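You operate a simulated robot arm through the tools that you are given. There is no shell and no other tool. Be economical: measure what you need, move in short steps, check, and stop when the job is done.

The job below is to be done with a simulated robot arm. You get a single attempt, and the scene is never put back.

Task
Put things in order on the top of the fitting table. At the end: the red tip stands where the yellow tip stood; the black grip stands where the red tip stood; the yellow tip stands on top of the blue pad; the brown block is on the long teal carton (marked "Castor Wheels"); whatever was shut is shut again. Leave all else as you found it, and nothing knocked over.

It is judged by the outcome, as a careful person would: the job done as asked, and still so three seconds after it is handed in. It fails if anything else is knocked over, pushed out of place, dropped, spilled or broken.

Robot
A 6-joint arm with a two-finger parallel gripper, fixed in place. Base frame: the origin is at the foot of the arm, x ahead of it, y to its left, z up; the work surface is at about z = 720. Lengths are in mm, angles in degrees, forces in N, time in s.
With the tool pointing down near the work surface it reaches from about 260 to 740 mm from the base axis. Its first joint turns from -66.0 to 66.0 degrees. Payload 2.45 kg.
The tool frame sits at the grasp point between the pads (the TCP): z along the fingers, y along the line on which they close. The tips reach 24 mm beyond it. Largest opening 68 mm; finger width 17, thickness 10; the body of the gripper, 40 by 70 mm, starts 41 mm behind the TCP.
Orientation is that of the tool frame in the base frame, as a unit quaternion [x, y, z, w]. With the fingers straight down and closing along the base's y, the tool's x points along the base's -x, its y along +y and its z along -z.

Tools
- The arm moves only by the tool move_arm. Its argument "increments" is a list of rows, each an object of numbers (a shift or turn left out is 0, a gripper value left out holds the last): "x", "y", "z": the shift along the tool's x, y, z in mm; "wx", "wy", "wz": the turn, a rotation vector about the tool's x, y, z in rad; "grip": the gripper command, from -1 (shut) to 1 (fully open), values between in proportion. In form: [{"x": .., "y": .., "z": .., "wx": .., "wy": .., "wz": .., "grip": ..}, ...]. A call has 1 to 12 rows; each row is the pose to reach, as a shift and turn from the pose commanded when the call began, along the tool's axes at that moment. Rows are played at 5 a second. More than 50 mm and 8.6 degrees between two rows, or a gripper value outside its range, and nothing of the call is played. Where a pose cannot be reached the arm comes as near as it can. A force on the tool above 40 N (or 10 N above the force at the start of the call, whichever is more), or a blocked arm, ends the call early, and 0.2 s more pass. Each finger travels about 108 mm/s and halts on what it meets, pressing with about 27 N; the grip force reading is that of the motor and also rises with nothing between the fingers. The clock runs only during rows and for 0.2 s after the last one: add rows that repeat a pose to give the fingers time. It gives the time, the measured TCP pose, the force on the tool (base axes), the opening and the grip force at its end, in the units of the frame above (readings bear some noise), with the torque about the TCP (base axes, N m) and any sound that the robot's microphone picked up, and new pictures: "views" is both (left out), scene, wrist or none.
- Cameras (640 x 400 px; columns grow to the right, rows downward): "scene" is fixed at [164.7, 427.5, 1440.8]; the picture's right is [-0.69, -0.72, 0.00], its down [-0.56, 0.53, -0.64] and it looks along [0.46, -0.44, -0.77] (base axes); focal length 341 px, centre (320, 200). "wrist" rides on the gripper at [84, 11, -75] in the tool frame; the picture's right is [-0.13, 0.99, 0.00], its down [-0.60, -0.08, -0.79] and it looks along [-0.79, -0.10, 0.61] (tool axes); focal length 251 px, centre (320, 200). There is no depth. A picture from a camera that has moved, and an enlarged one, comes with that camera's place and axes in the base frame and with its lens.
- close_up(camera, box): a new picture of the part [left, top, right, bottom] of that camera's present view, enlarged. The clock stands still meanwhile.
- sign_off(): hands the job in; it is judged then, once.

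Work in short steps. Places have to be worked out from the pictures, the camera data and where the tool is seen: move nearer, look again, correct. Check each grasp and each placing, and mend what went wrong. You have 120 turns and 200 pictures in all, those below and enlarged ones among them. Open the gripper and draw the arm clear of the work before you hand the job in, unless the task says otherwise; then end with one line.

The tools are called after "Emit:" by a JSON object that holds its "name" and its "arguments". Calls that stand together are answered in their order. move_arm: Moves the arm, as the interface text tells. Its arguments: {"type":"object","properties":{"increments":{"type":"array"},"views":{"type":"string","enum":["both","scene","wrist","none"]}},"required":["increments"]} The other tools are called the same way: close_up (camera, box) takes an enlarged picture of a part of a camera's view; sign_off () hands the job in.

At the start:

```text
t: 0.0
eef_pos: [431.9, 72.9, 1014.4]
ee_rot: [0.0, 1.0, 0.0, -0.001]
force: [-0.3, -0.3, 1.1]
wrist_torque: [0.02, 0.02, 0.01]
gripper_width: 67.9
grasp_force: 0.1
```

scene: 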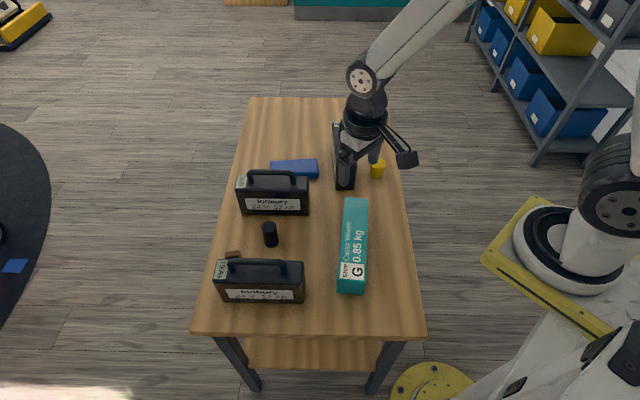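
wrist: 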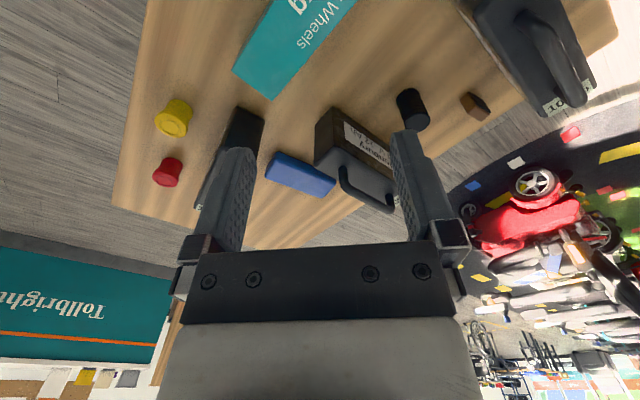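

I'll look more closely at the table before moving.

Emit:
{"name": "close_up", "arguments": {"camera": "scene", "box": [180, 90, 440, 250]}}

Emit:
{"name": "close_up", "arguments": {"camera": "scene", "box": [180, 190, 440, 350]}}

Emit:
{"name": "close_up", "arguments": {"camera": "wrist", "box": [110, 0, 620, 240]}}

```text
2.46 times, centred on (310, 170) of scene
camera zoom: at [164.7, 427.5, 1440.8], right [-0.69, -0.72, 0.0], down [-0.56, 0.53, -0.64], along [0.46, -0.44, -0.77], focal length 840 px, centre (345, 274)
```

zoom: 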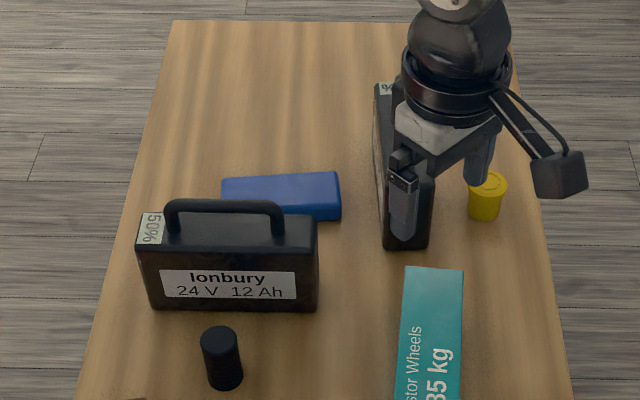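

```text
2.46 times, centred on (310, 270) of scene
camera zoom: at [164.7, 427.5, 1440.8], right [-0.69, -0.72, 0.0], down [-0.56, 0.53, -0.64], along [0.46, -0.44, -0.77], focal length 840 px, centre (345, 28)
```

zoom: 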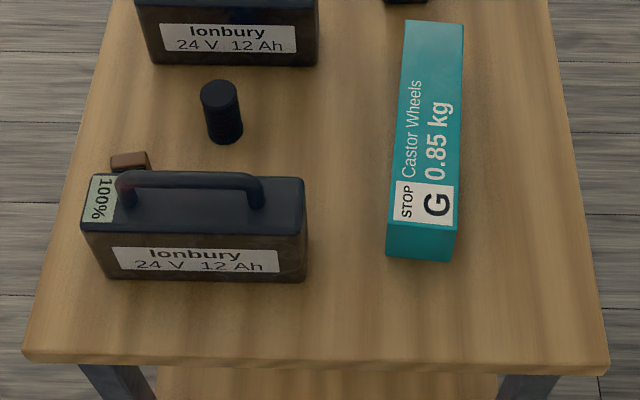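

```text
1.25 times, centred on (365, 120) of wrist
camera zoom: at [349.3, 84.2, 1087.6], right [0.13, 0.99, 0.0], down [0.6, -0.08, 0.79], along [0.79, -0.1, -0.61], focal length 316 px, centre (264, 300)
```

zoom: 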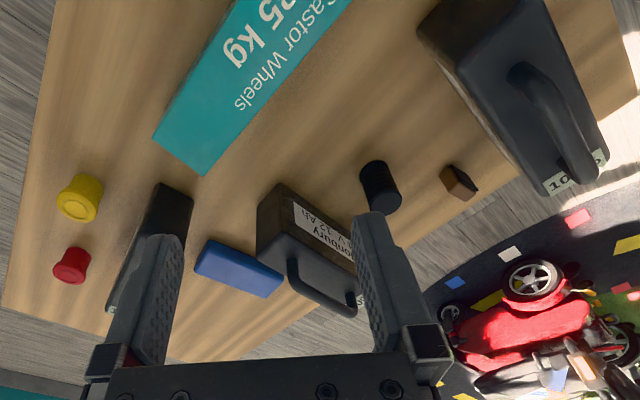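

No lids are visible so far. My estimates are yellow ≈(554,-175), red ≈(668,-264), grip ≈(580,196), brown ≈(608,290) and the pad around (718,0). The table is turned about 45°, so I move above yellow and yaw the gripper to match.

Emit:
{"name": "move_arm", "arguments": {"increments": [{"x": -17.4, "y": -35.4, "z": 14.3, "wz": -0.115, "grip": 1}, {"x": -34.8, "y": -70.8, "z": 28.6, "wz": -0.23}, {"x": -52.2, "y": -106.2, "z": 42.9, "wz": -0.345}, {"x": -69.6, "y": -141.6, "z": 57.2, "wz": -0.46}, {"x": -87, "y": -177, "z": 71.5, "wz": -0.575}, {"x": -104.4, "y": -212.4, "z": 85.8, "wz": -0.69}, {"x": -122, "y": -248, "z": 100, "wz": -0.803}, {"x": -122, "y": -248, "z": 100, "wz": -0.803}]}}

```text
t: 1.8
eef_pos: [554.4, -175.2, 913.1]
ee_rot: [-0.391, 0.92, 0.0, 0.0]
force: [0.7, 0.4, 0.2]
wrist_torque: [0.01, -0.02, 0.0]
gripper_width: 68.0
grasp_force: 0.1
camera wrist: at [488.5, -229.1, 986.5], right [-0.62, 0.78, 0.0], down [0.48, 0.38, 0.79], along [0.62, 0.5, -0.61], focal length 251 px, centre (320, 200)
```

scene: 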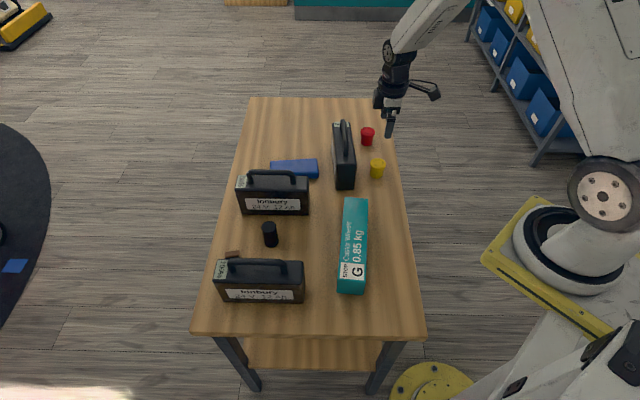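
wrist: 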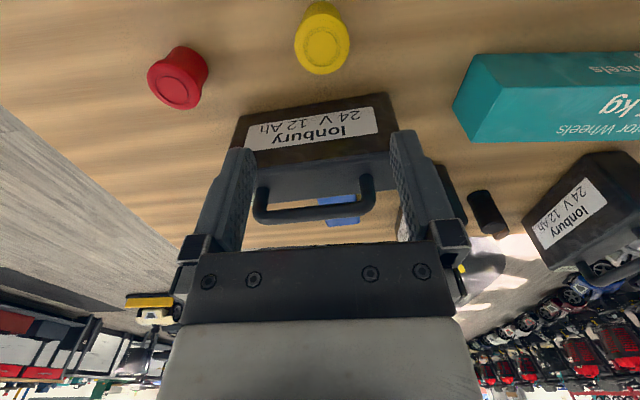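

Now both tips are visible; I'll zoom in to fix their shapes and base positions.

Emit:
{"name": "close_up", "arguments": {"camera": "wrist", "box": [120, 0, 420, 190]}}

Emit:
{"name": "close_up", "arguments": {"camera": "scene", "box": [230, 100, 430, 225]}}

```text
2.11 times, centred on (270, 95) of wrist
camera zoom: at [488.5, -229.1, 986.5], right [-0.62, 0.78, 0.0], down [0.48, 0.38, 0.79], along [0.62, 0.5, -0.61], focal length 529 px, centre (425, 421)
```

zoom: 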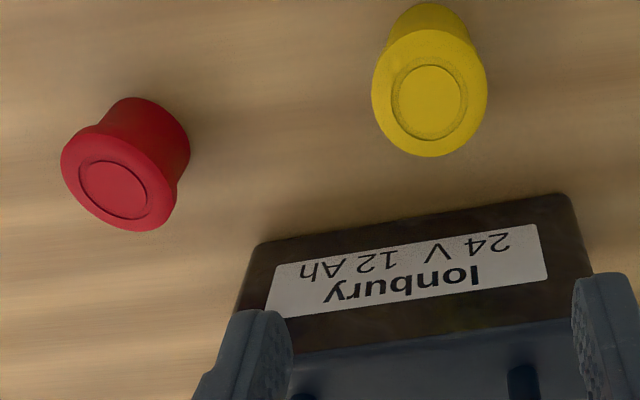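

```text
3.20 times, centred on (330, 162) of scene
camera zoom: at [164.8, 427.5, 1440.8], right [-0.69, -0.72, 0.0], down [-0.56, 0.53, -0.64], along [0.46, -0.44, -0.77], focal length 1092 px, centre (288, 320)
```

zoom: 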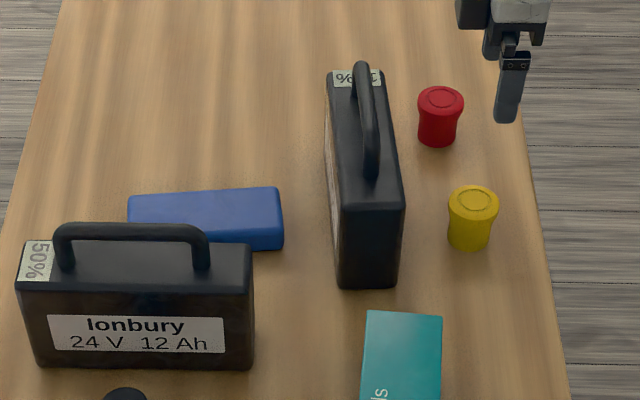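

Triangulated: the yellow cap is centred at (554,-173), top z≈760, diameter ≈43, and red is at (671,-260). I go down part of the way and check alignment.

Emit:
{"name": "move_arm", "arguments": {"increments": [{"x": -1.2, "y": 1.7, "z": 35}, {"x": -1.2, "y": 1.7, "z": 70}, {"x": -1.2, "y": 1.7, "z": 105}, {"x": -1.2, "y": 1.7, "z": 105}]}}

```text
t: 2.8
eef_pos: [556.3, -172.5, 806.2]
ee_rot: [-0.391, 0.92, 0.0, 0.001]
force: [-0.2, 0.6, 0.8]
wrist_torque: [-0.01, 0.04, -0.01]
gripper_width: 68.1
grasp_force: 0.0
camera wrist: at [488.7, -226.1, 880.8], right [-0.62, 0.78, 0.0], down [0.48, 0.38, 0.79], along [0.62, 0.49, -0.61], focal length 251 px, centre (320, 200)
```

scene: 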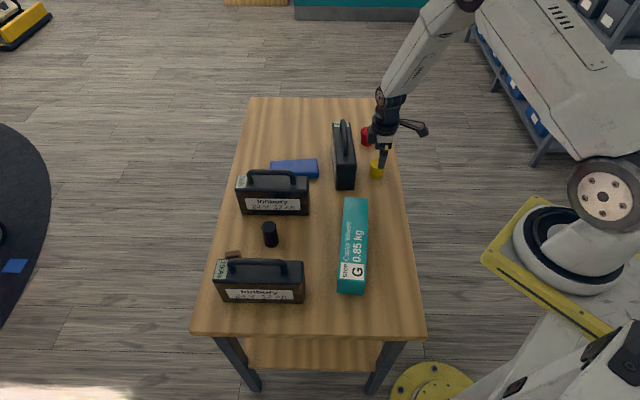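
wrist: 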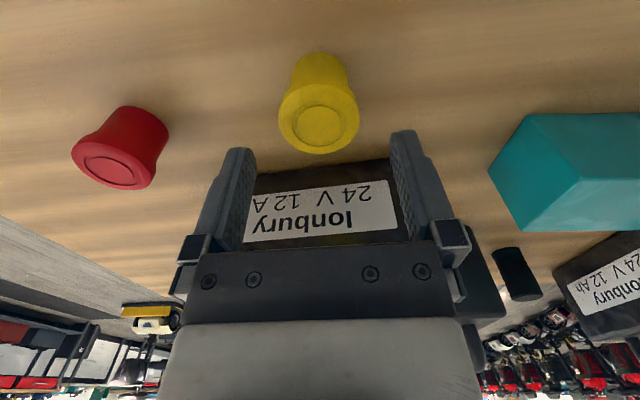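

The cap centre reads (555,-174), so alignment is good. I descend to z≈752 and close.

Emit:
{"name": "move_arm", "arguments": {"increments": [{"x": 1, "y": 0, "z": 27}, {"x": 1.5, "y": 0, "z": 54}, {"x": 1.5, "y": 0, "z": 54}, {"x": 1.5, "y": 0, "z": 54, "grip": -1}, {"x": 1.5, "y": 0, "z": 54, "grip": -1}, {"x": 1.5, "y": 0, "z": 54, "grip": -1}]}}

```text
t: 4.2
eef_pos: [552.1, -173.8, 755.3]
ee_rot: [-0.391, 0.92, 0.0, 0.0]
force: [0.7, -0.7, 0.7]
wrist_torque: [-0.02, -0.05, 0.0]
gripper_width: 43.2
grasp_force: 27.0
camera wrist: at [486.6, -226.9, 827.9], right [-0.62, 0.78, 0.0], down [0.48, 0.38, 0.79], along [0.62, 0.49, -0.61], focal length 251 px, centre (320, 200)
```

scene: 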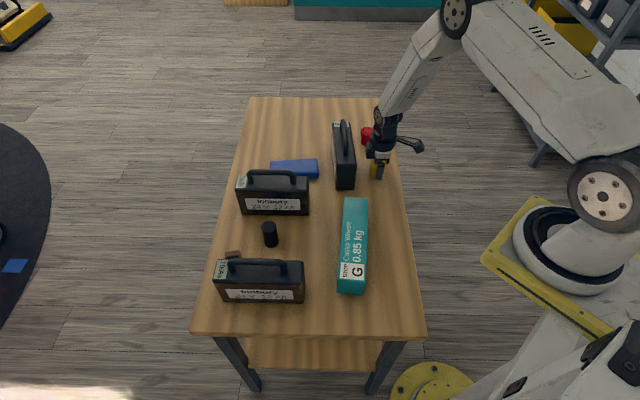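
wrist: 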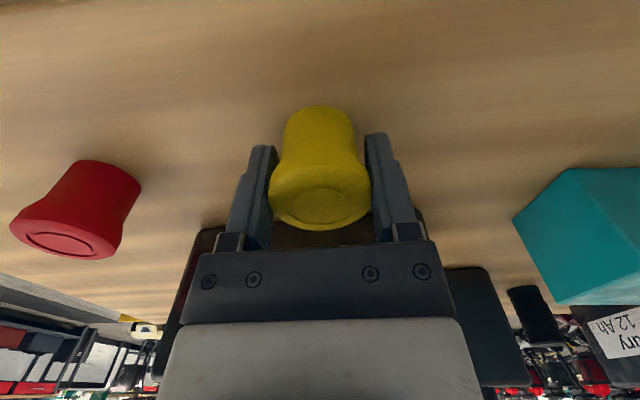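

Yellow is held (43 mm). I lift it and carry it over the battery to above the near half of the pad, about (708,-17).

Emit:
{"name": "move_arm", "arguments": {"increments": [{"z": -40}, {"z": -80}, {"z": -120}, {"z": -150}, {"x": -40, "z": -150}, {"x": -80, "z": -150}, {"x": -120, "z": -150}, {"x": -160, "y": -1, "z": -150}, {"x": -195, "y": -2, "z": -150}, {"x": -220, "y": -3, "z": -150}, {"x": -220, "y": -3, "z": -150}]}}

```text
t: 6.6
eef_pos: [710.9, -14.5, 906.4]
ee_rot: [-0.391, 0.921, 0.001, 0.0]
force: [-0.3, -0.3, 0.0]
wrist_torque: [-0.05, 0.02, 0.04]
gripper_width: 43.0
grasp_force: 26.8
camera wrist: at [644.7, -68.6, 979.1], right [-0.62, 0.78, 0.0], down [0.48, 0.38, 0.79], along [0.62, 0.49, -0.61], focal length 251 px, centre (320, 200)
```

scene: 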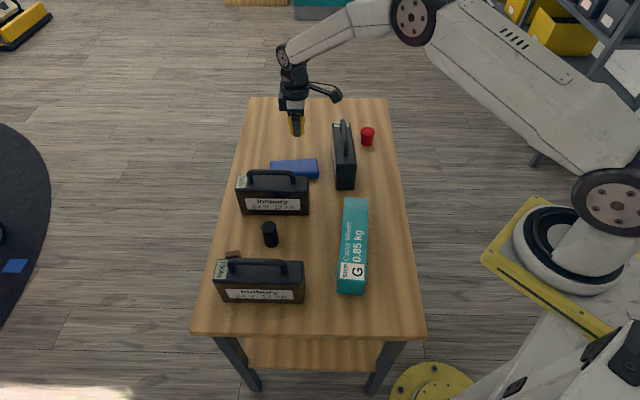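
wrist: 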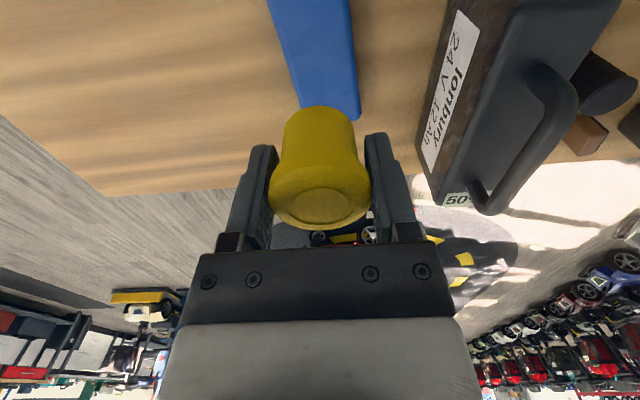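

The pad centreline runs about (695,-40) to (758,37), so I shift 3 mm sideways and lower to a bit above the pad.

Emit:
{"name": "move_arm", "arguments": {"increments": [{"y": -3, "z": 40}, {"y": -3, "z": 80}, {"y": -3, "z": 112}, {"y": -3, "z": 112}]}}

Emit:
{"name": "close_up", "arguments": {"camera": "scene", "box": [230, 100, 430, 225]}}

```text
t: 7.6
eef_pos: [712.7, -19.4, 792.1]
ee_rot: [-0.391, 0.921, 0.0, 0.0]
force: [0.5, -0.4, -1.0]
wrist_torque: [0.02, -0.01, 0.01]
gripper_width: 43.0
grasp_force: 27.3
camera wrist: at [646.2, -72.4, 865.6], right [-0.62, 0.78, 0.0], down [0.48, 0.38, 0.79], along [0.62, 0.49, -0.61], focal length 251 px, centre (320, 200)
```

scene: 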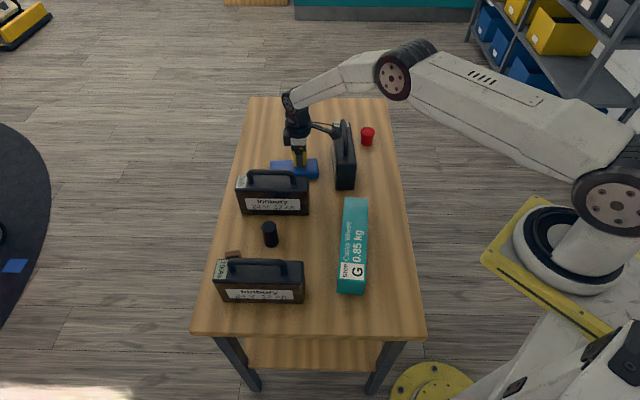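
wrist: 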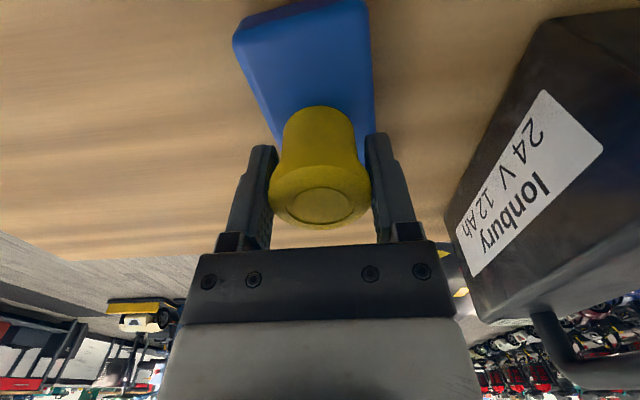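

```text
3.20 times, centred on (330, 162) of scene
camera zoom: at [164.7, 427.5, 1440.8], right [-0.69, -0.72, 0.0], down [-0.56, 0.53, -0.64], along [0.46, -0.44, -0.77], focal length 1092 px, centre (288, 320)
```

zoom: 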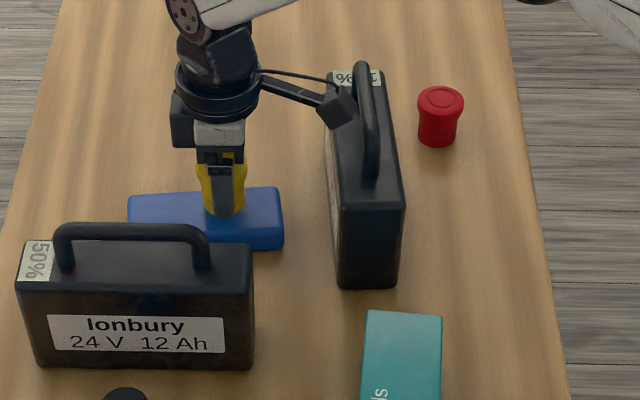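

It's over the pad with margin on both sides. I lower in small steps until contact.

Emit:
{"name": "move_arm", "arguments": {"increments": [{"z": 3}, {"z": 6}, {"z": 9}, {"z": 9}], "views": "wrist"}}

```text
t: 8.6
eef_pos: [711.0, -20.1, 784.8]
ee_rot: [-0.391, 0.921, 0.0, 0.0]
force: [0.2, 0.0, -0.7]
wrist_torque: [-0.03, -0.04, 0.04]
gripper_width: 43.1
grasp_force: 27.5
camera wrist: at [645.4, -73.0, 857.4], right [-0.62, 0.78, 0.0], down [0.48, 0.38, 0.79], along [0.62, 0.49, -0.61], focal length 251 px, centre (320, 200)
```

wrist: 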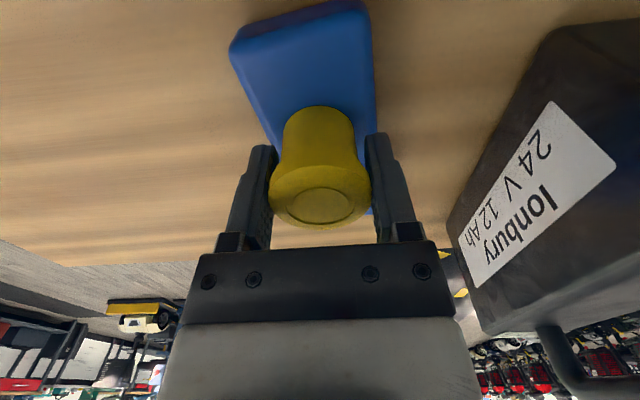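

No contact yet, so I continue in 2 mm steps.

Emit:
{"name": "move_arm", "arguments": {"increments": [{"z": 1.5}, {"z": 3}, {"z": 4}, {"z": 4}], "views": "none"}}

```text
t: 9.6
eef_pos: [711.4, -19.3, 781.3]
ee_rot: [-0.391, 0.92, -0.001, 0.002]
force: [-5.7, -1.8, 21.6]
wrist_torque: [0.27, 0.35, 0.11]
gripper_width: 43.3
grasp_force: 26.9
```

Contact (≈22 N). I ease off 1 mm and open.

Emit:
{"name": "move_arm", "arguments": {"increments": [{"z": -1}, {"z": -1, "grip": 1}, {"z": -1, "grip": 1}, {"z": -1, "grip": 1}], "views": "wrist"}}

```text
t: 10.6
eef_pos: [710.7, -20.4, 779.5]
ee_rot: [-0.391, 0.921, 0.0, -0.001]
force: [0.1, 0.1, -0.8]
wrist_torque: [0.0, 0.03, 0.02]
gripper_width: 68.2
grasp_force: 0.0
camera wrist: at [644.2, -72.8, 854.4], right [-0.62, 0.78, 0.0], down [0.48, 0.38, 0.79], along [0.62, 0.49, -0.61], focal length 251 px, centre (320, 200)
```

wrist: 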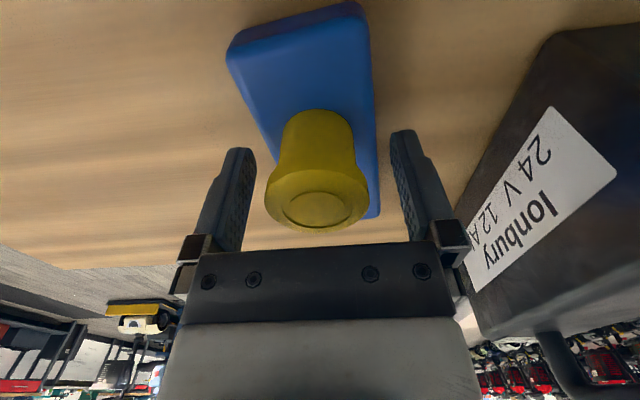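

Yellow stands free on the pad. I raise and travel to above red (671,-260).

Emit:
{"name": "move_arm", "arguments": {"increments": [{"z": -45}, {"z": -90}, {"z": -130}, {"x": 33, "y": -23, "z": -130}, {"x": 66, "y": -46, "z": -130}, {"x": 99, "y": -69, "z": -130}, {"x": 132, "y": -92, "z": -130}, {"x": 166, "y": -116, "z": -130}, {"x": 199, "y": -139, "z": -130}, {"x": 199, "y": -139, "z": -100}, {"x": 199, "y": -139, "z": -80}, {"x": 199, "y": -139, "z": -80}]}}

Emit:
{"name": "close_up", "arguments": {"camera": "scene", "box": [230, 100, 430, 225]}}

```text
t: 13.2
eef_pos: [674.5, -260.4, 860.8]
ee_rot: [-0.391, 0.92, 0.001, 0.0]
force: [0.0, 0.0, 0.0]
wrist_torque: [-0.01, 0.01, -0.01]
gripper_width: 67.9
grasp_force: 0.0
camera wrist: at [607.6, -314.0, 935.1], right [-0.62, 0.78, 0.0], down [0.48, 0.38, 0.79], along [0.62, 0.49, -0.61], focal length 251 px, centre (320, 200)
```

scene: 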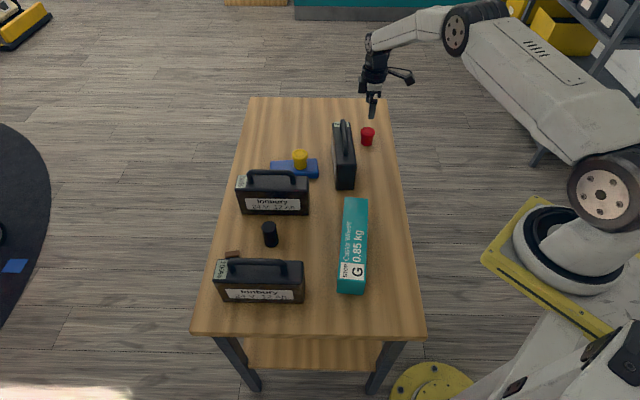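
wrist: 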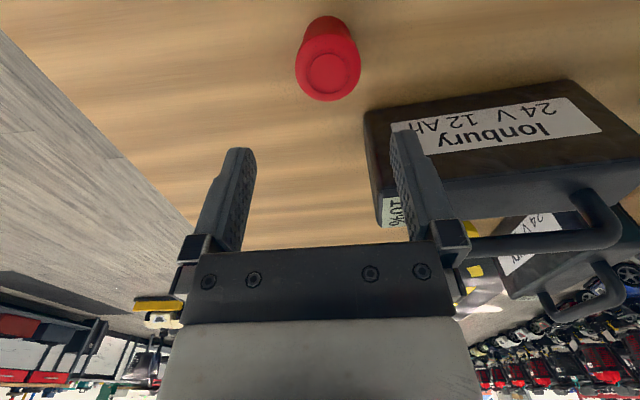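

```text
3.20 times, centred on (330, 162) of scene
camera zoom: at [164.7, 427.5, 1440.8], right [-0.69, -0.72, 0.0], down [-0.56, 0.53, -0.64], along [0.46, -0.44, -0.77], focal length 1092 px, centre (288, 320)
```

zoom: 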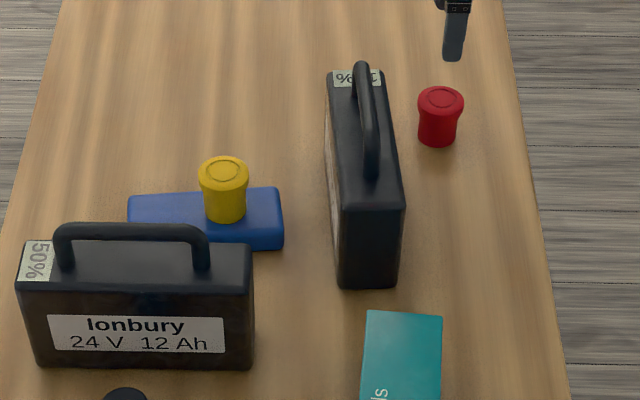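

Red's cap centre reads (672,-256). I correct by about 3 mm and descend to just above it.

Emit:
{"name": "move_arm", "arguments": {"increments": [{"x": -2, "y": 1.5, "z": 28}, {"x": -2, "y": 1.5, "z": 56}, {"x": -2, "y": 1.5, "z": 56}], "views": "wrist"}}

```text
t: 14.0
eef_pos: [672.6, -256.6, 804.8]
ee_rot: [-0.391, 0.92, 0.0, 0.001]
force: [0.2, 0.5, -0.1]
wrist_torque: [0.0, -0.04, -0.04]
gripper_width: 68.0
grasp_force: 0.0
camera wrist: at [606.9, -310.3, 878.5], right [-0.62, 0.78, 0.0], down [0.48, 0.38, 0.79], along [0.62, 0.49, -0.61], focal length 251 px, centre (320, 200)
```

wrist: 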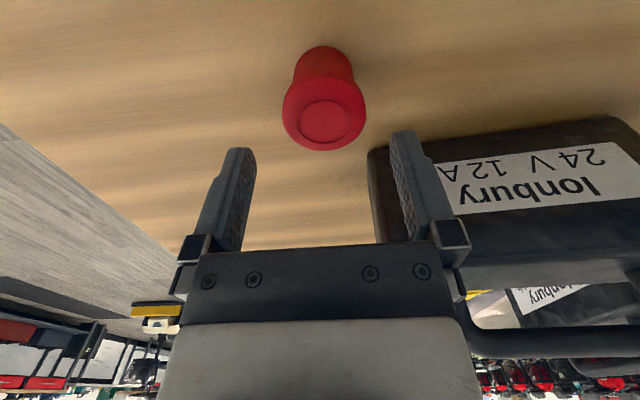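

Alignment is within 2 mm. I descend to z≈755 and grasp red.

Emit:
{"name": "move_arm", "arguments": {"increments": [{"x": 0.5, "y": 1.5, "z": 25}, {"x": 0.5, "y": 1.5, "z": 50}, {"x": 0.5, "y": 1.5, "z": 50}, {"x": 0.5, "y": 1.5, "z": 50, "grip": -1}, {"x": 0.5, "y": 1.5, "z": 50, "grip": -1}, {"x": 0.5, "y": 1.5, "z": 50, "grip": -1}], "views": "wrist"}}

```text
t: 15.4
eef_pos: [671.5, -255.2, 753.1]
ee_rot: [-0.39, 0.921, 0.0, 0.0]
force: [0.9, 0.9, 1.5]
wrist_torque: [0.04, 0.0, -0.01]
gripper_width: 42.8
grasp_force: 27.1
camera wrist: at [605.1, -308.4, 826.9], right [-0.62, 0.78, 0.0], down [0.48, 0.38, 0.79], along [0.62, 0.49, -0.61], focal length 251 px, centre (320, 200)
```

wrist: 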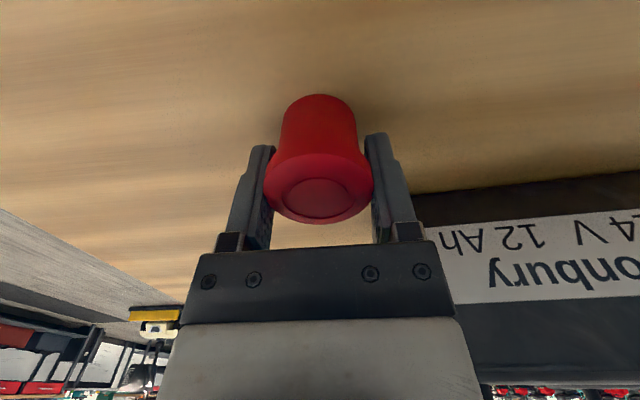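

Red is held, sitting about 5 mm closer to the camera in the jaws than yellow did, so I'll compensate by that. I lift and carry it to above the old yellow spot.

Emit:
{"name": "move_arm", "arguments": {"increments": [{"z": -40}, {"z": -80}, {"z": -100}, {"x": 4, "y": 36, "z": -100}, {"x": 9, "y": 71, "z": -100}, {"x": 13, "y": 107, "z": -100}, {"x": 17.5, "y": 142, "z": -100}, {"x": 17.5, "y": 142, "z": -60}, {"x": 17.5, "y": 142, "z": -20}, {"x": 17.5, "y": 142, "z": -6}, {"x": 17.5, "y": 142, "z": -6}]}}

Emit:
{"name": "close_up", "arguments": {"camera": "scene", "box": [230, 100, 430, 225]}}

```text
t: 17.8
eef_pos: [556.3, -169.5, 760.3]
ee_rot: [-0.39, 0.921, 0.0, 0.0]
force: [0.0, 0.4, -1.1]
wrist_torque: [-0.01, -0.02, 0.01]
gripper_width: 43.0
grasp_force: 27.2
camera wrist: at [491.1, -222.8, 834.0], right [-0.62, 0.78, 0.0], down [0.48, 0.38, 0.79], along [0.62, 0.49, -0.61], focal length 251 px, centre (320, 200)
```

scene: 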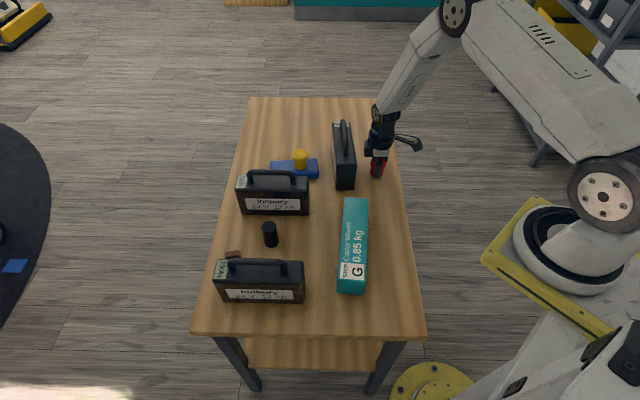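
wrist: 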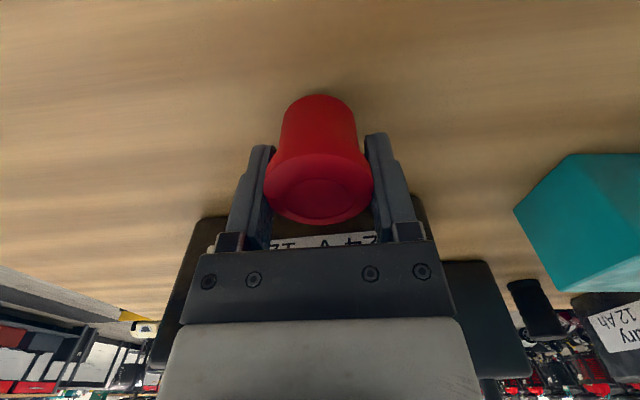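

```text
3.20 times, centred on (330, 162) of scene
camera zoom: at [164.7, 427.5, 1440.8], right [-0.69, -0.72, 0.0], down [-0.56, 0.53, -0.64], along [0.46, -0.44, -0.77], focal length 1092 px, centre (288, 320)
```

zoom: 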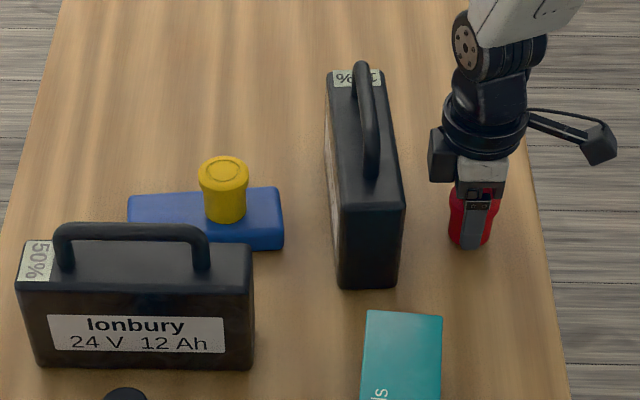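

The position matches the original picture. I lower to contact.

Emit:
{"name": "move_arm", "arguments": {"increments": [{"z": 3}, {"z": 5}, {"z": 6}, {"z": 6}], "views": "none"}}

```text
t: 18.8
eef_pos: [556.3, -169.2, 756.6]
ee_rot: [-0.391, 0.92, 0.0, 0.0]
force: [0.6, -0.2, -0.2]
wrist_torque: [0.02, 0.0, -0.03]
gripper_width: 43.2
grasp_force: 27.0
```

No force yet; one or two more millimetres.

Emit:
{"name": "move_arm", "arguments": {"increments": [{"z": 0.7}, {"z": 1.4}, {"z": 1.4}], "views": "none"}}

```text
t: 19.6
eef_pos: [557.7, -170.0, 753.8]
ee_rot: [-0.391, 0.92, 0.0, 0.0]
force: [0.4, 0.2, -0.3]
wrist_torque: [0.0, 0.0, -0.01]
gripper_width: 43.0
grasp_force: 27.3
```

Emit:
{"name": "move_arm", "arguments": {"increments": [{"z": 0.7}, {"z": 1.4}, {"z": 2}, {"z": 2}], "views": "wrist"}}

```text
t: 20.7
eef_pos: [557.7, -169.0, 752.9]
ee_rot: [-0.391, 0.921, 0.0, 0.001]
force: [-5.8, 1.5, 11.2]
wrist_torque: [-0.04, 0.09, 0.01]
gripper_width: 43.0
grasp_force: 26.7
stopped in row 4: the force on the tool passed its limit at 41 N (the readings are from after the stop); the commanded pose is now the measured one
camera wrist: at [491.3, -223.2, 826.9], right [-0.62, 0.78, 0.0], down [0.48, 0.38, 0.79], along [0.62, 0.5, -0.61], focal length 251 px, centre (320, 200)
```

wrist: 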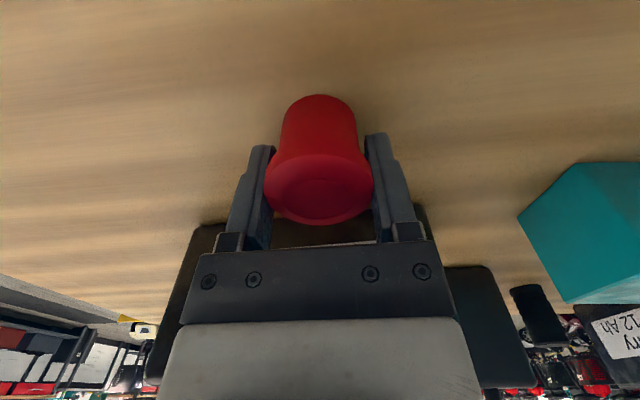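

Contact. I open and rise.

Emit:
{"name": "move_arm", "arguments": {"increments": [{"z": -0.5, "grip": 1}, {"z": -0.5, "grip": 1}, {"z": -0.5, "grip": 1}, {"z": -40}, {"z": -80}, {"z": -120}, {"z": -120}]}}

Emit:
{"name": "close_up", "arguments": {"camera": "scene", "box": [230, 100, 430, 225]}}

```text
t: 22.3
eef_pos: [555.9, -167.6, 873.9]
ee_rot: [-0.391, 0.92, 0.001, 0.0]
force: [-0.1, -0.3, 0.3]
wrist_torque: [0.0, -0.01, 0.02]
gripper_width: 68.2
grasp_force: 0.1
camera wrist: at [490.5, -221.3, 946.8], right [-0.62, 0.78, 0.0], down [0.48, 0.38, 0.79], along [0.62, 0.49, -0.61], focal length 251 px, centre (320, 200)
```

scene: 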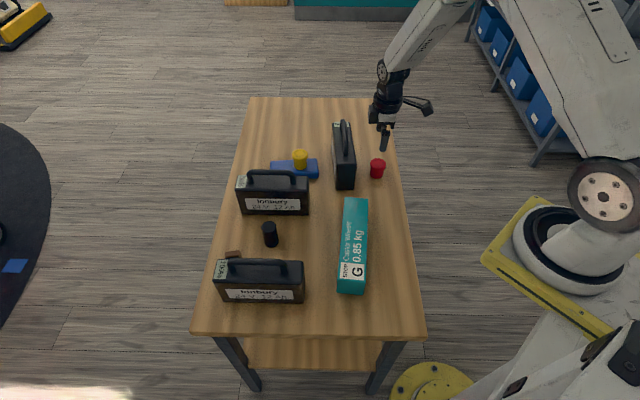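
wrist: 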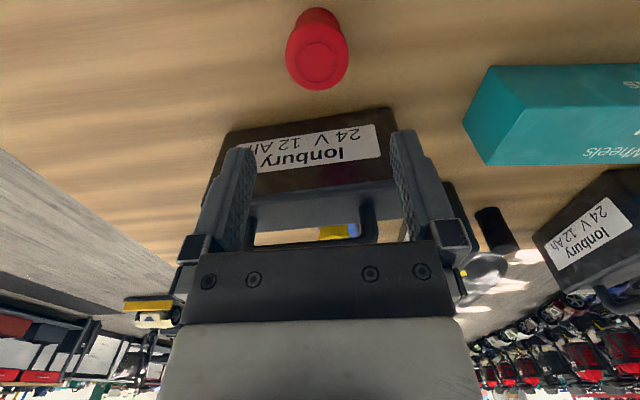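

```text
3.20 times, centred on (330, 162) of scene
camera zoom: at [164.7, 427.5, 1440.8], right [-0.69, -0.72, 0.0], down [-0.56, 0.53, -0.64], along [0.46, -0.44, -0.77], focal length 1092 px, centre (288, 320)
```

zoom: 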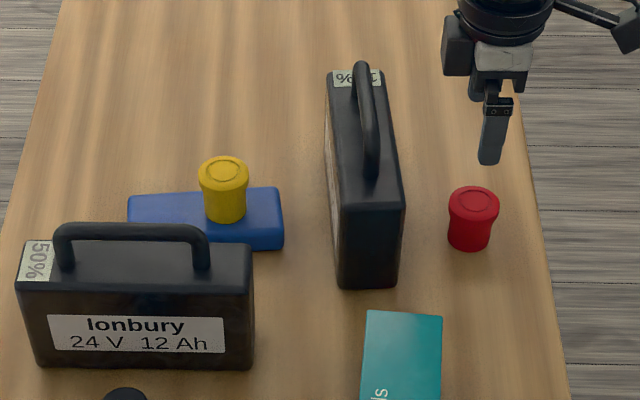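

Red stands exactly at yellow's old pixel. Next I travel, raised, to above the black grip at about (579,196), where the top is z≈790.

Emit:
{"name": "move_arm", "arguments": {"increments": [{"z": -30}, {"z": -60}, {"x": -31, "y": 26, "z": -60}, {"x": -62, "y": 53, "z": -60}, {"x": -93, "y": 79, "z": -60}, {"x": -124, "y": 105, "z": -60}, {"x": -154, "y": 132, "z": -60}, {"x": -185, "y": 158, "z": -60}, {"x": -216, "y": 184, "z": -60}, {"x": -247, "y": 211, "z": -60}, {"x": -278, "y": 237, "z": -60}, {"x": -278, "y": 237, "z": -60}]}}

Emit:
{"name": "close_up", "arguments": {"camera": "scene", "box": [190, 150, 430, 300]}}

```text
t: 24.9
eef_pos: [580.9, 197.0, 931.1]
ee_rot: [-0.39, 0.921, 0.0, 0.0]
force: [-0.1, 0.6, 0.7]
wrist_torque: [-0.01, 0.01, 0.0]
gripper_width: 67.8
grasp_force: 0.0
camera wrist: at [514.5, 143.2, 1004.9], right [-0.62, 0.78, 0.0], down [0.48, 0.38, 0.79], along [0.62, 0.49, -0.61], focal length 251 px, centre (320, 200)
```

scene: 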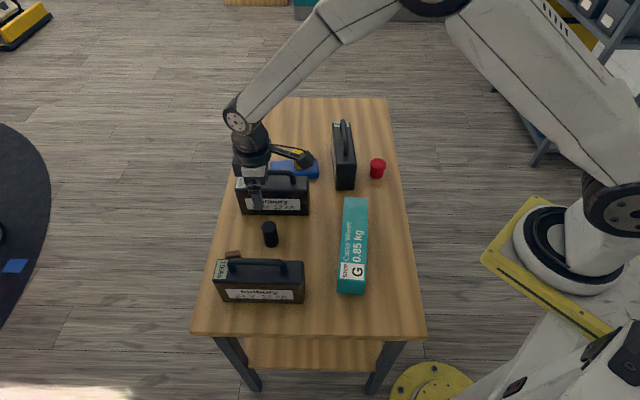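
wrist: 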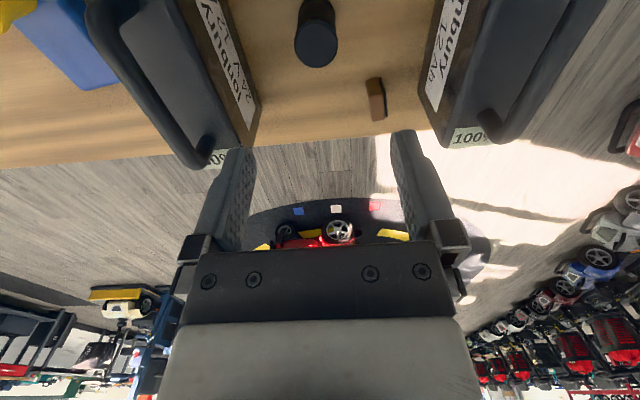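

```text
2.67 times, centred on (310, 225) of scene
camera zoom: at [164.7, 427.6, 1440.8], right [-0.69, -0.72, 0.0], down [-0.56, 0.53, -0.64], along [0.46, -0.44, -0.77], focal length 910 px, centre (347, 133)
```

zoom: 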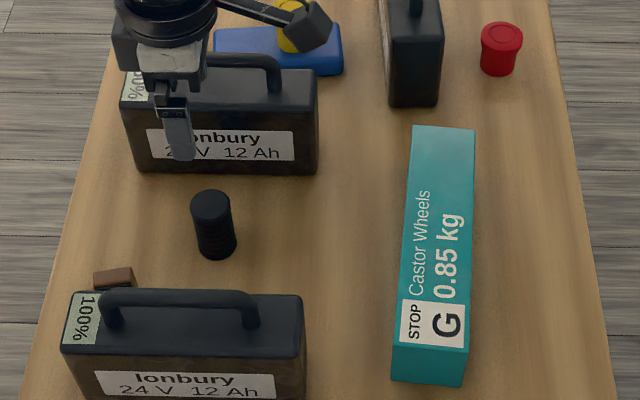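

Grip centre is ≈(579.5,194). I descend to just above its top and recheck.

Emit:
{"name": "move_arm", "arguments": {"increments": [{"x": 2, "y": -1, "z": 33}, {"x": 2, "y": -1, "z": 66}, {"x": 2, "y": -1, "z": 98}, {"x": 2, "y": -1, "z": 98}], "views": "wrist"}}

```text
t: 25.9
eef_pos: [578.4, 191.0, 832.9]
ee_rot: [-0.39, 0.921, 0.001, 0.0]
force: [0.1, 0.6, -0.5]
wrist_torque: [0.02, 0.01, 0.01]
gripper_width: 68.1
grasp_force: 0.1
camera wrist: at [512.4, 138.0, 906.8], right [-0.62, 0.78, 0.0], down [0.48, 0.38, 0.79], along [0.62, 0.49, -0.61], focal length 251 px, centre (320, 200)
```

wrist: 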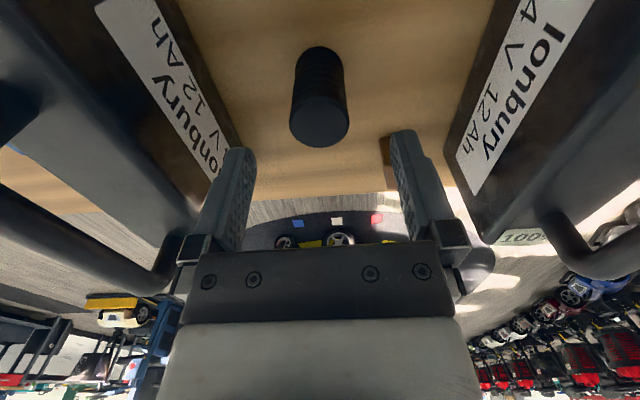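

Aligned except ~2.5 mm along tool x. I descend to z≈765 and grip.

Emit:
{"name": "move_arm", "arguments": {"increments": [{"x": 2.5, "y": -0.5, "z": 34}, {"x": 2.5, "y": -0.5, "z": 68}, {"x": 2.5, "y": -0.5, "z": 68}, {"x": 2.5, "y": -0.5, "z": 68, "grip": -1}, {"x": 2.5, "y": -0.5, "z": 68, "grip": -1}, {"x": 2.5, "y": -0.5, "z": 68, "grip": -1}], "views": "wrist"}}

```text
t: 27.3
eef_pos: [575.2, 188.9, 764.7]
ee_rot: [-0.391, 0.92, 0.001, 0.0]
force: [0.1, 0.2, 0.3]
wrist_torque: [0.01, 0.0, 0.0]
gripper_width: 34.3
grasp_force: 26.9
camera wrist: at [510.0, 136.1, 837.8], right [-0.62, 0.78, 0.0], down [0.48, 0.38, 0.79], along [0.62, 0.49, -0.61], focal length 251 px, centre (320, 200)
```

wrist: 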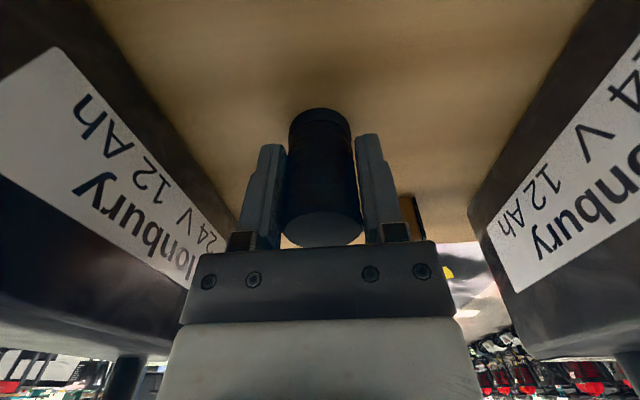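

Grip is held (34 mm). I lift it high, clear of the battery handles.

Emit:
{"name": "move_arm", "arguments": {"increments": [{"z": -40}, {"z": -80}, {"z": -120}, {"z": -160}, {"z": -175}, {"z": -175}], "views": "scene"}}

```text
t: 28.7
eef_pos: [578.9, 192.2, 944.0]
ee_rot: [-0.391, 0.92, 0.0, 0.0]
force: [-0.9, -0.3, -0.5]
wrist_torque: [-0.03, 0.02, 0.0]
gripper_width: 34.1
grasp_force: 27.0
```

scene: 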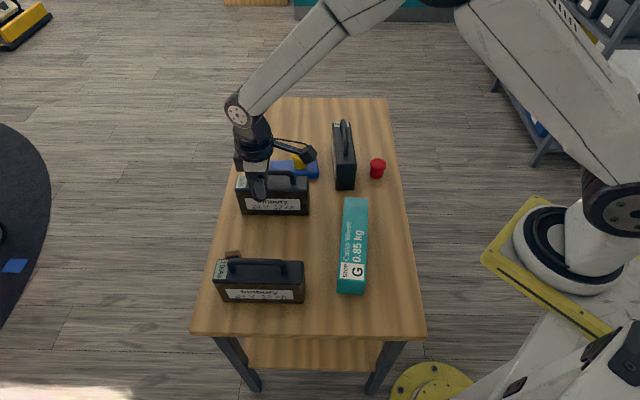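

Clear. Now I traverse to above the old red spot.

Emit:
{"name": "move_arm", "arguments": {"increments": [{"x": 23.4, "y": -34.4}, {"x": 46.8, "y": -68.9}, {"x": 70.2, "y": -103.3}, {"x": 93.6, "y": -137.7}, {"x": 117, "y": -172.1}, {"x": 140.5, "y": -206.6}, {"x": 163.9, "y": -241}, {"x": 187.3, "y": -275.4}, {"x": 210.7, "y": -309.8}, {"x": 234.1, "y": -344.3}, {"x": 257.5, "y": -378.7}, {"x": 257.5, "y": -378.7}]}}

```text
t: 31.3
eef_pos: [672.8, -258.0, 941.7]
ee_rot: [-0.392, 0.92, 0.001, 0.0]
force: [-0.7, 0.6, -0.8]
wrist_torque: [0.02, 0.03, 0.01]
gripper_width: 34.0
grasp_force: 26.8
camera wrist: at [606.3, -311.3, 1015.2], right [-0.62, 0.78, 0.0], down [0.48, 0.38, 0.79], along [0.62, 0.5, -0.61], focal length 251 px, centre (320, 200)
```

scene: 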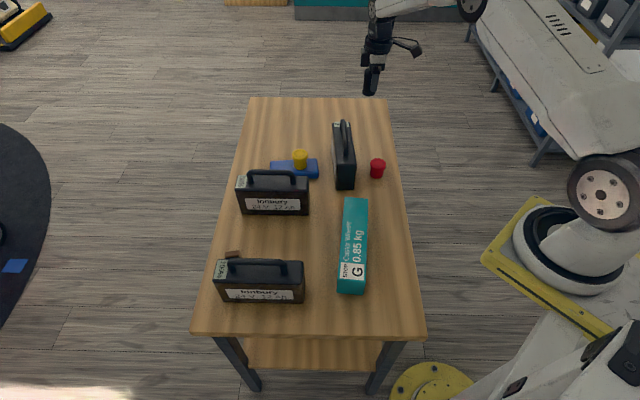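
wrist: 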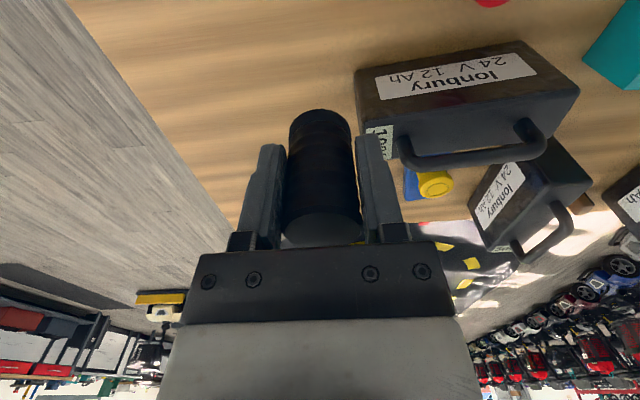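

Over the target. I lower to ~10 mm above the table and compare with red's original pixel.

Emit:
{"name": "move_arm", "arguments": {"increments": [{"z": 45}, {"z": 90}, {"z": 135}, {"z": 165}, {"z": 165}], "views": "wrist"}}

Emit:
{"name": "close_up", "arguments": {"camera": "scene", "box": [230, 100, 430, 225]}}

```text
t: 32.5
eef_pos: [670.3, -257.4, 777.3]
ee_rot: [-0.39, 0.921, 0.0, 0.0]
force: [-0.7, 0.4, -0.3]
wrist_torque: [0.01, 0.0, -0.01]
gripper_width: 34.1
grasp_force: 27.1
camera wrist: at [604.3, -310.6, 850.2], right [-0.62, 0.78, 0.0], down [0.48, 0.38, 0.79], along [0.62, 0.49, -0.61], focal length 251 px, centre (320, 200)
```

wrist: 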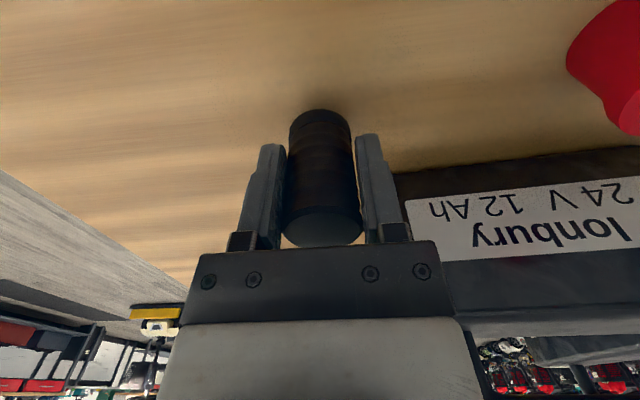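

```text
3.20 times, centred on (330, 162) of scene
camera zoom: at [164.7, 427.5, 1440.8], right [-0.69, -0.72, 0.0], down [-0.56, 0.53, -0.64], along [0.46, -0.44, -0.77], focal length 1092 px, centre (288, 320)
```

zoom: 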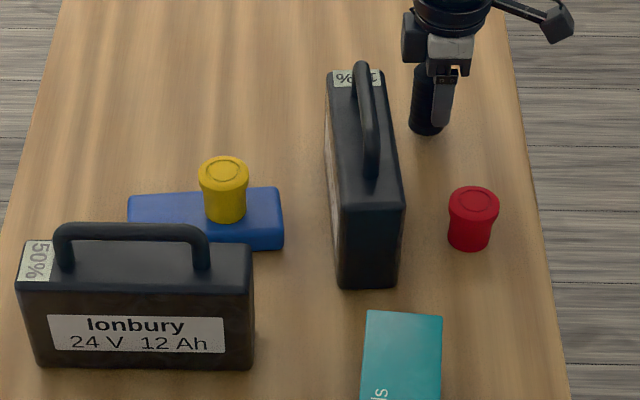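

The grip appears a bit left of red's old spot in this view; I'll zoom for a more careful measurement.

Emit:
{"name": "close_up", "arguments": {"camera": "scene", "box": [330, 95, 410, 145]}}

Emit:
{"name": "close_up", "arguments": {"camera": "wrist", "box": [220, 90, 430, 260]}}

```text
8.00 times, centred on (370, 120) of scene
camera zoom: at [164.7, 427.5, 1440.8], right [-0.69, -0.72, 0.0], down [-0.56, 0.53, -0.64], along [0.46, -0.44, -0.77], focal length 2730 px, centre (-80, 840)
```

zoom: 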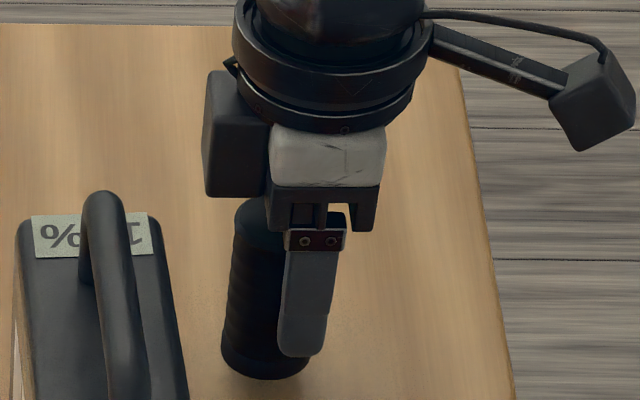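

```text
2.35 times, centred on (325, 175) of wrist
camera zoom: at [604.3, -310.6, 850.2], right [-0.62, 0.78, 0.0], down [0.48, 0.38, 0.79], along [0.62, 0.49, -0.61], focal length 592 px, centre (308, 259)
```

zoom: 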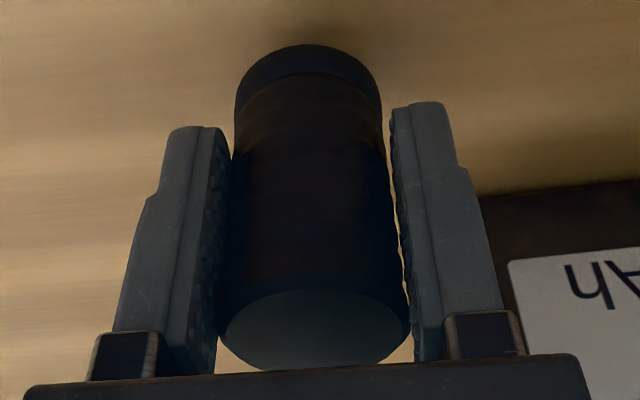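

The grip is held ~10 mm off the finger centre, away from the camera. I shift +10 mm in tool x and +1.5 in y, then recheck.

Emit:
{"name": "move_arm", "arguments": {"increments": [{"x": 5, "y": 1}, {"x": 10, "y": 1.5}, {"x": 10, "y": 1.5, "z": 5}, {"x": 10, "y": 1.5, "z": 5}], "views": "none"}}

Emit:
{"name": "close_up", "arguments": {"camera": "scene", "box": [230, 100, 430, 225]}}

```text
t: 33.5
eef_pos: [663.9, -264.4, 772.5]
ee_rot: [-0.39, 0.921, -0.001, 0.0]
force: [0.4, -0.2, 0.1]
wrist_torque: [-0.02, -0.01, 0.01]
gripper_width: 34.0
grasp_force: 27.0
```

```text
3.20 times, centred on (330, 162) of scene
camera zoom: at [164.7, 427.5, 1440.8], right [-0.69, -0.72, 0.0], down [-0.56, 0.53, -0.64], along [0.46, -0.44, -0.77], focal length 1092 px, centre (288, 320)
```

zoom: 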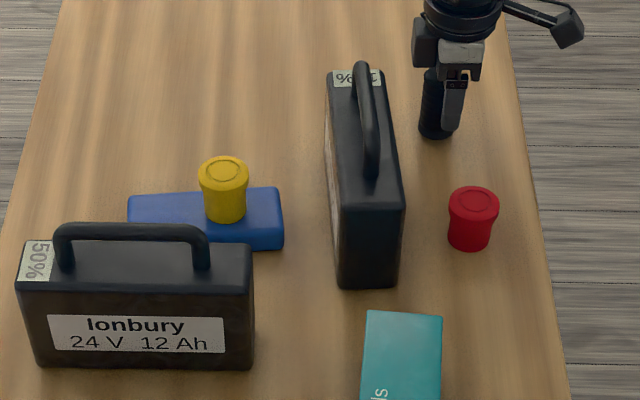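

The base now lines up with red's old base (u≈436). I lower to contact.

Emit:
{"name": "move_arm", "arguments": {"increments": [{"z": 2}, {"z": 4}, {"z": 5}, {"z": 5}], "views": "none"}}

```text
t: 34.5
eef_pos: [663.2, -263.1, 767.1]
ee_rot: [-0.39, 0.921, 0.0, 0.0]
force: [0.4, 0.5, -0.1]
wrist_torque: [-0.01, -0.03, 0.01]
gripper_width: 34.2
grasp_force: 27.1
```

Still free; I go on in fine steps.

Emit:
{"name": "move_arm", "arguments": {"increments": [{"z": 0.7}, {"z": 1.4}, {"z": 1.4}], "views": "none"}}

```text
t: 35.3
eef_pos: [663.0, -263.1, 765.1]
ee_rot: [-0.391, 0.921, 0.0, 0.0]
force: [-0.7, 0.2, -1.1]
wrist_torque: [0.03, 0.01, -0.01]
gripper_width: 34.1
grasp_force: 26.7
```

Emit:
{"name": "move_arm", "arguments": {"increments": [{"z": 0.7}, {"z": 1.4}, {"z": 1.4}], "views": "none"}}

```text
t: 36.1
eef_pos: [665.3, -264.6, 763.6]
ee_rot: [-0.391, 0.921, 0.0, -0.001]
force: [0.0, 0.3, -0.7]
wrist_torque: [0.01, -0.03, -0.03]
gripper_width: 33.9
grasp_force: 26.8
```

No contact yet (sentence for the log: cmd z≈764); I continue another 2 mm.

Emit:
{"name": "move_arm", "arguments": {"increments": [{"z": 0.7}, {"z": 1.4}, {"z": 2}, {"z": 2}], "views": "wrist"}}

```text
t: 37.1
eef_pos: [664.7, -263.4, 764.0]
ee_rot: [-0.391, 0.92, -0.002, 0.002]
force: [-4.5, 4.6, 18.0]
wrist_torque: [0.55, 0.21, 0.12]
gripper_width: 34.0
grasp_force: 26.8
camera wrist: at [598.2, -317.3, 837.0], right [-0.62, 0.78, 0.0], down [0.47, 0.38, 0.79], along [0.62, 0.49, -0.61], focal length 251 px, centre (320, 200)
```

wrist: 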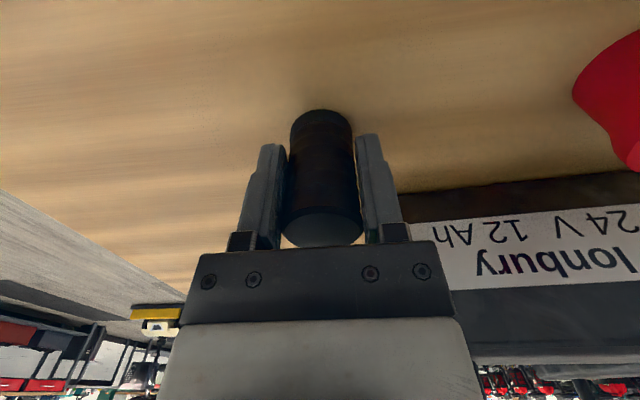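

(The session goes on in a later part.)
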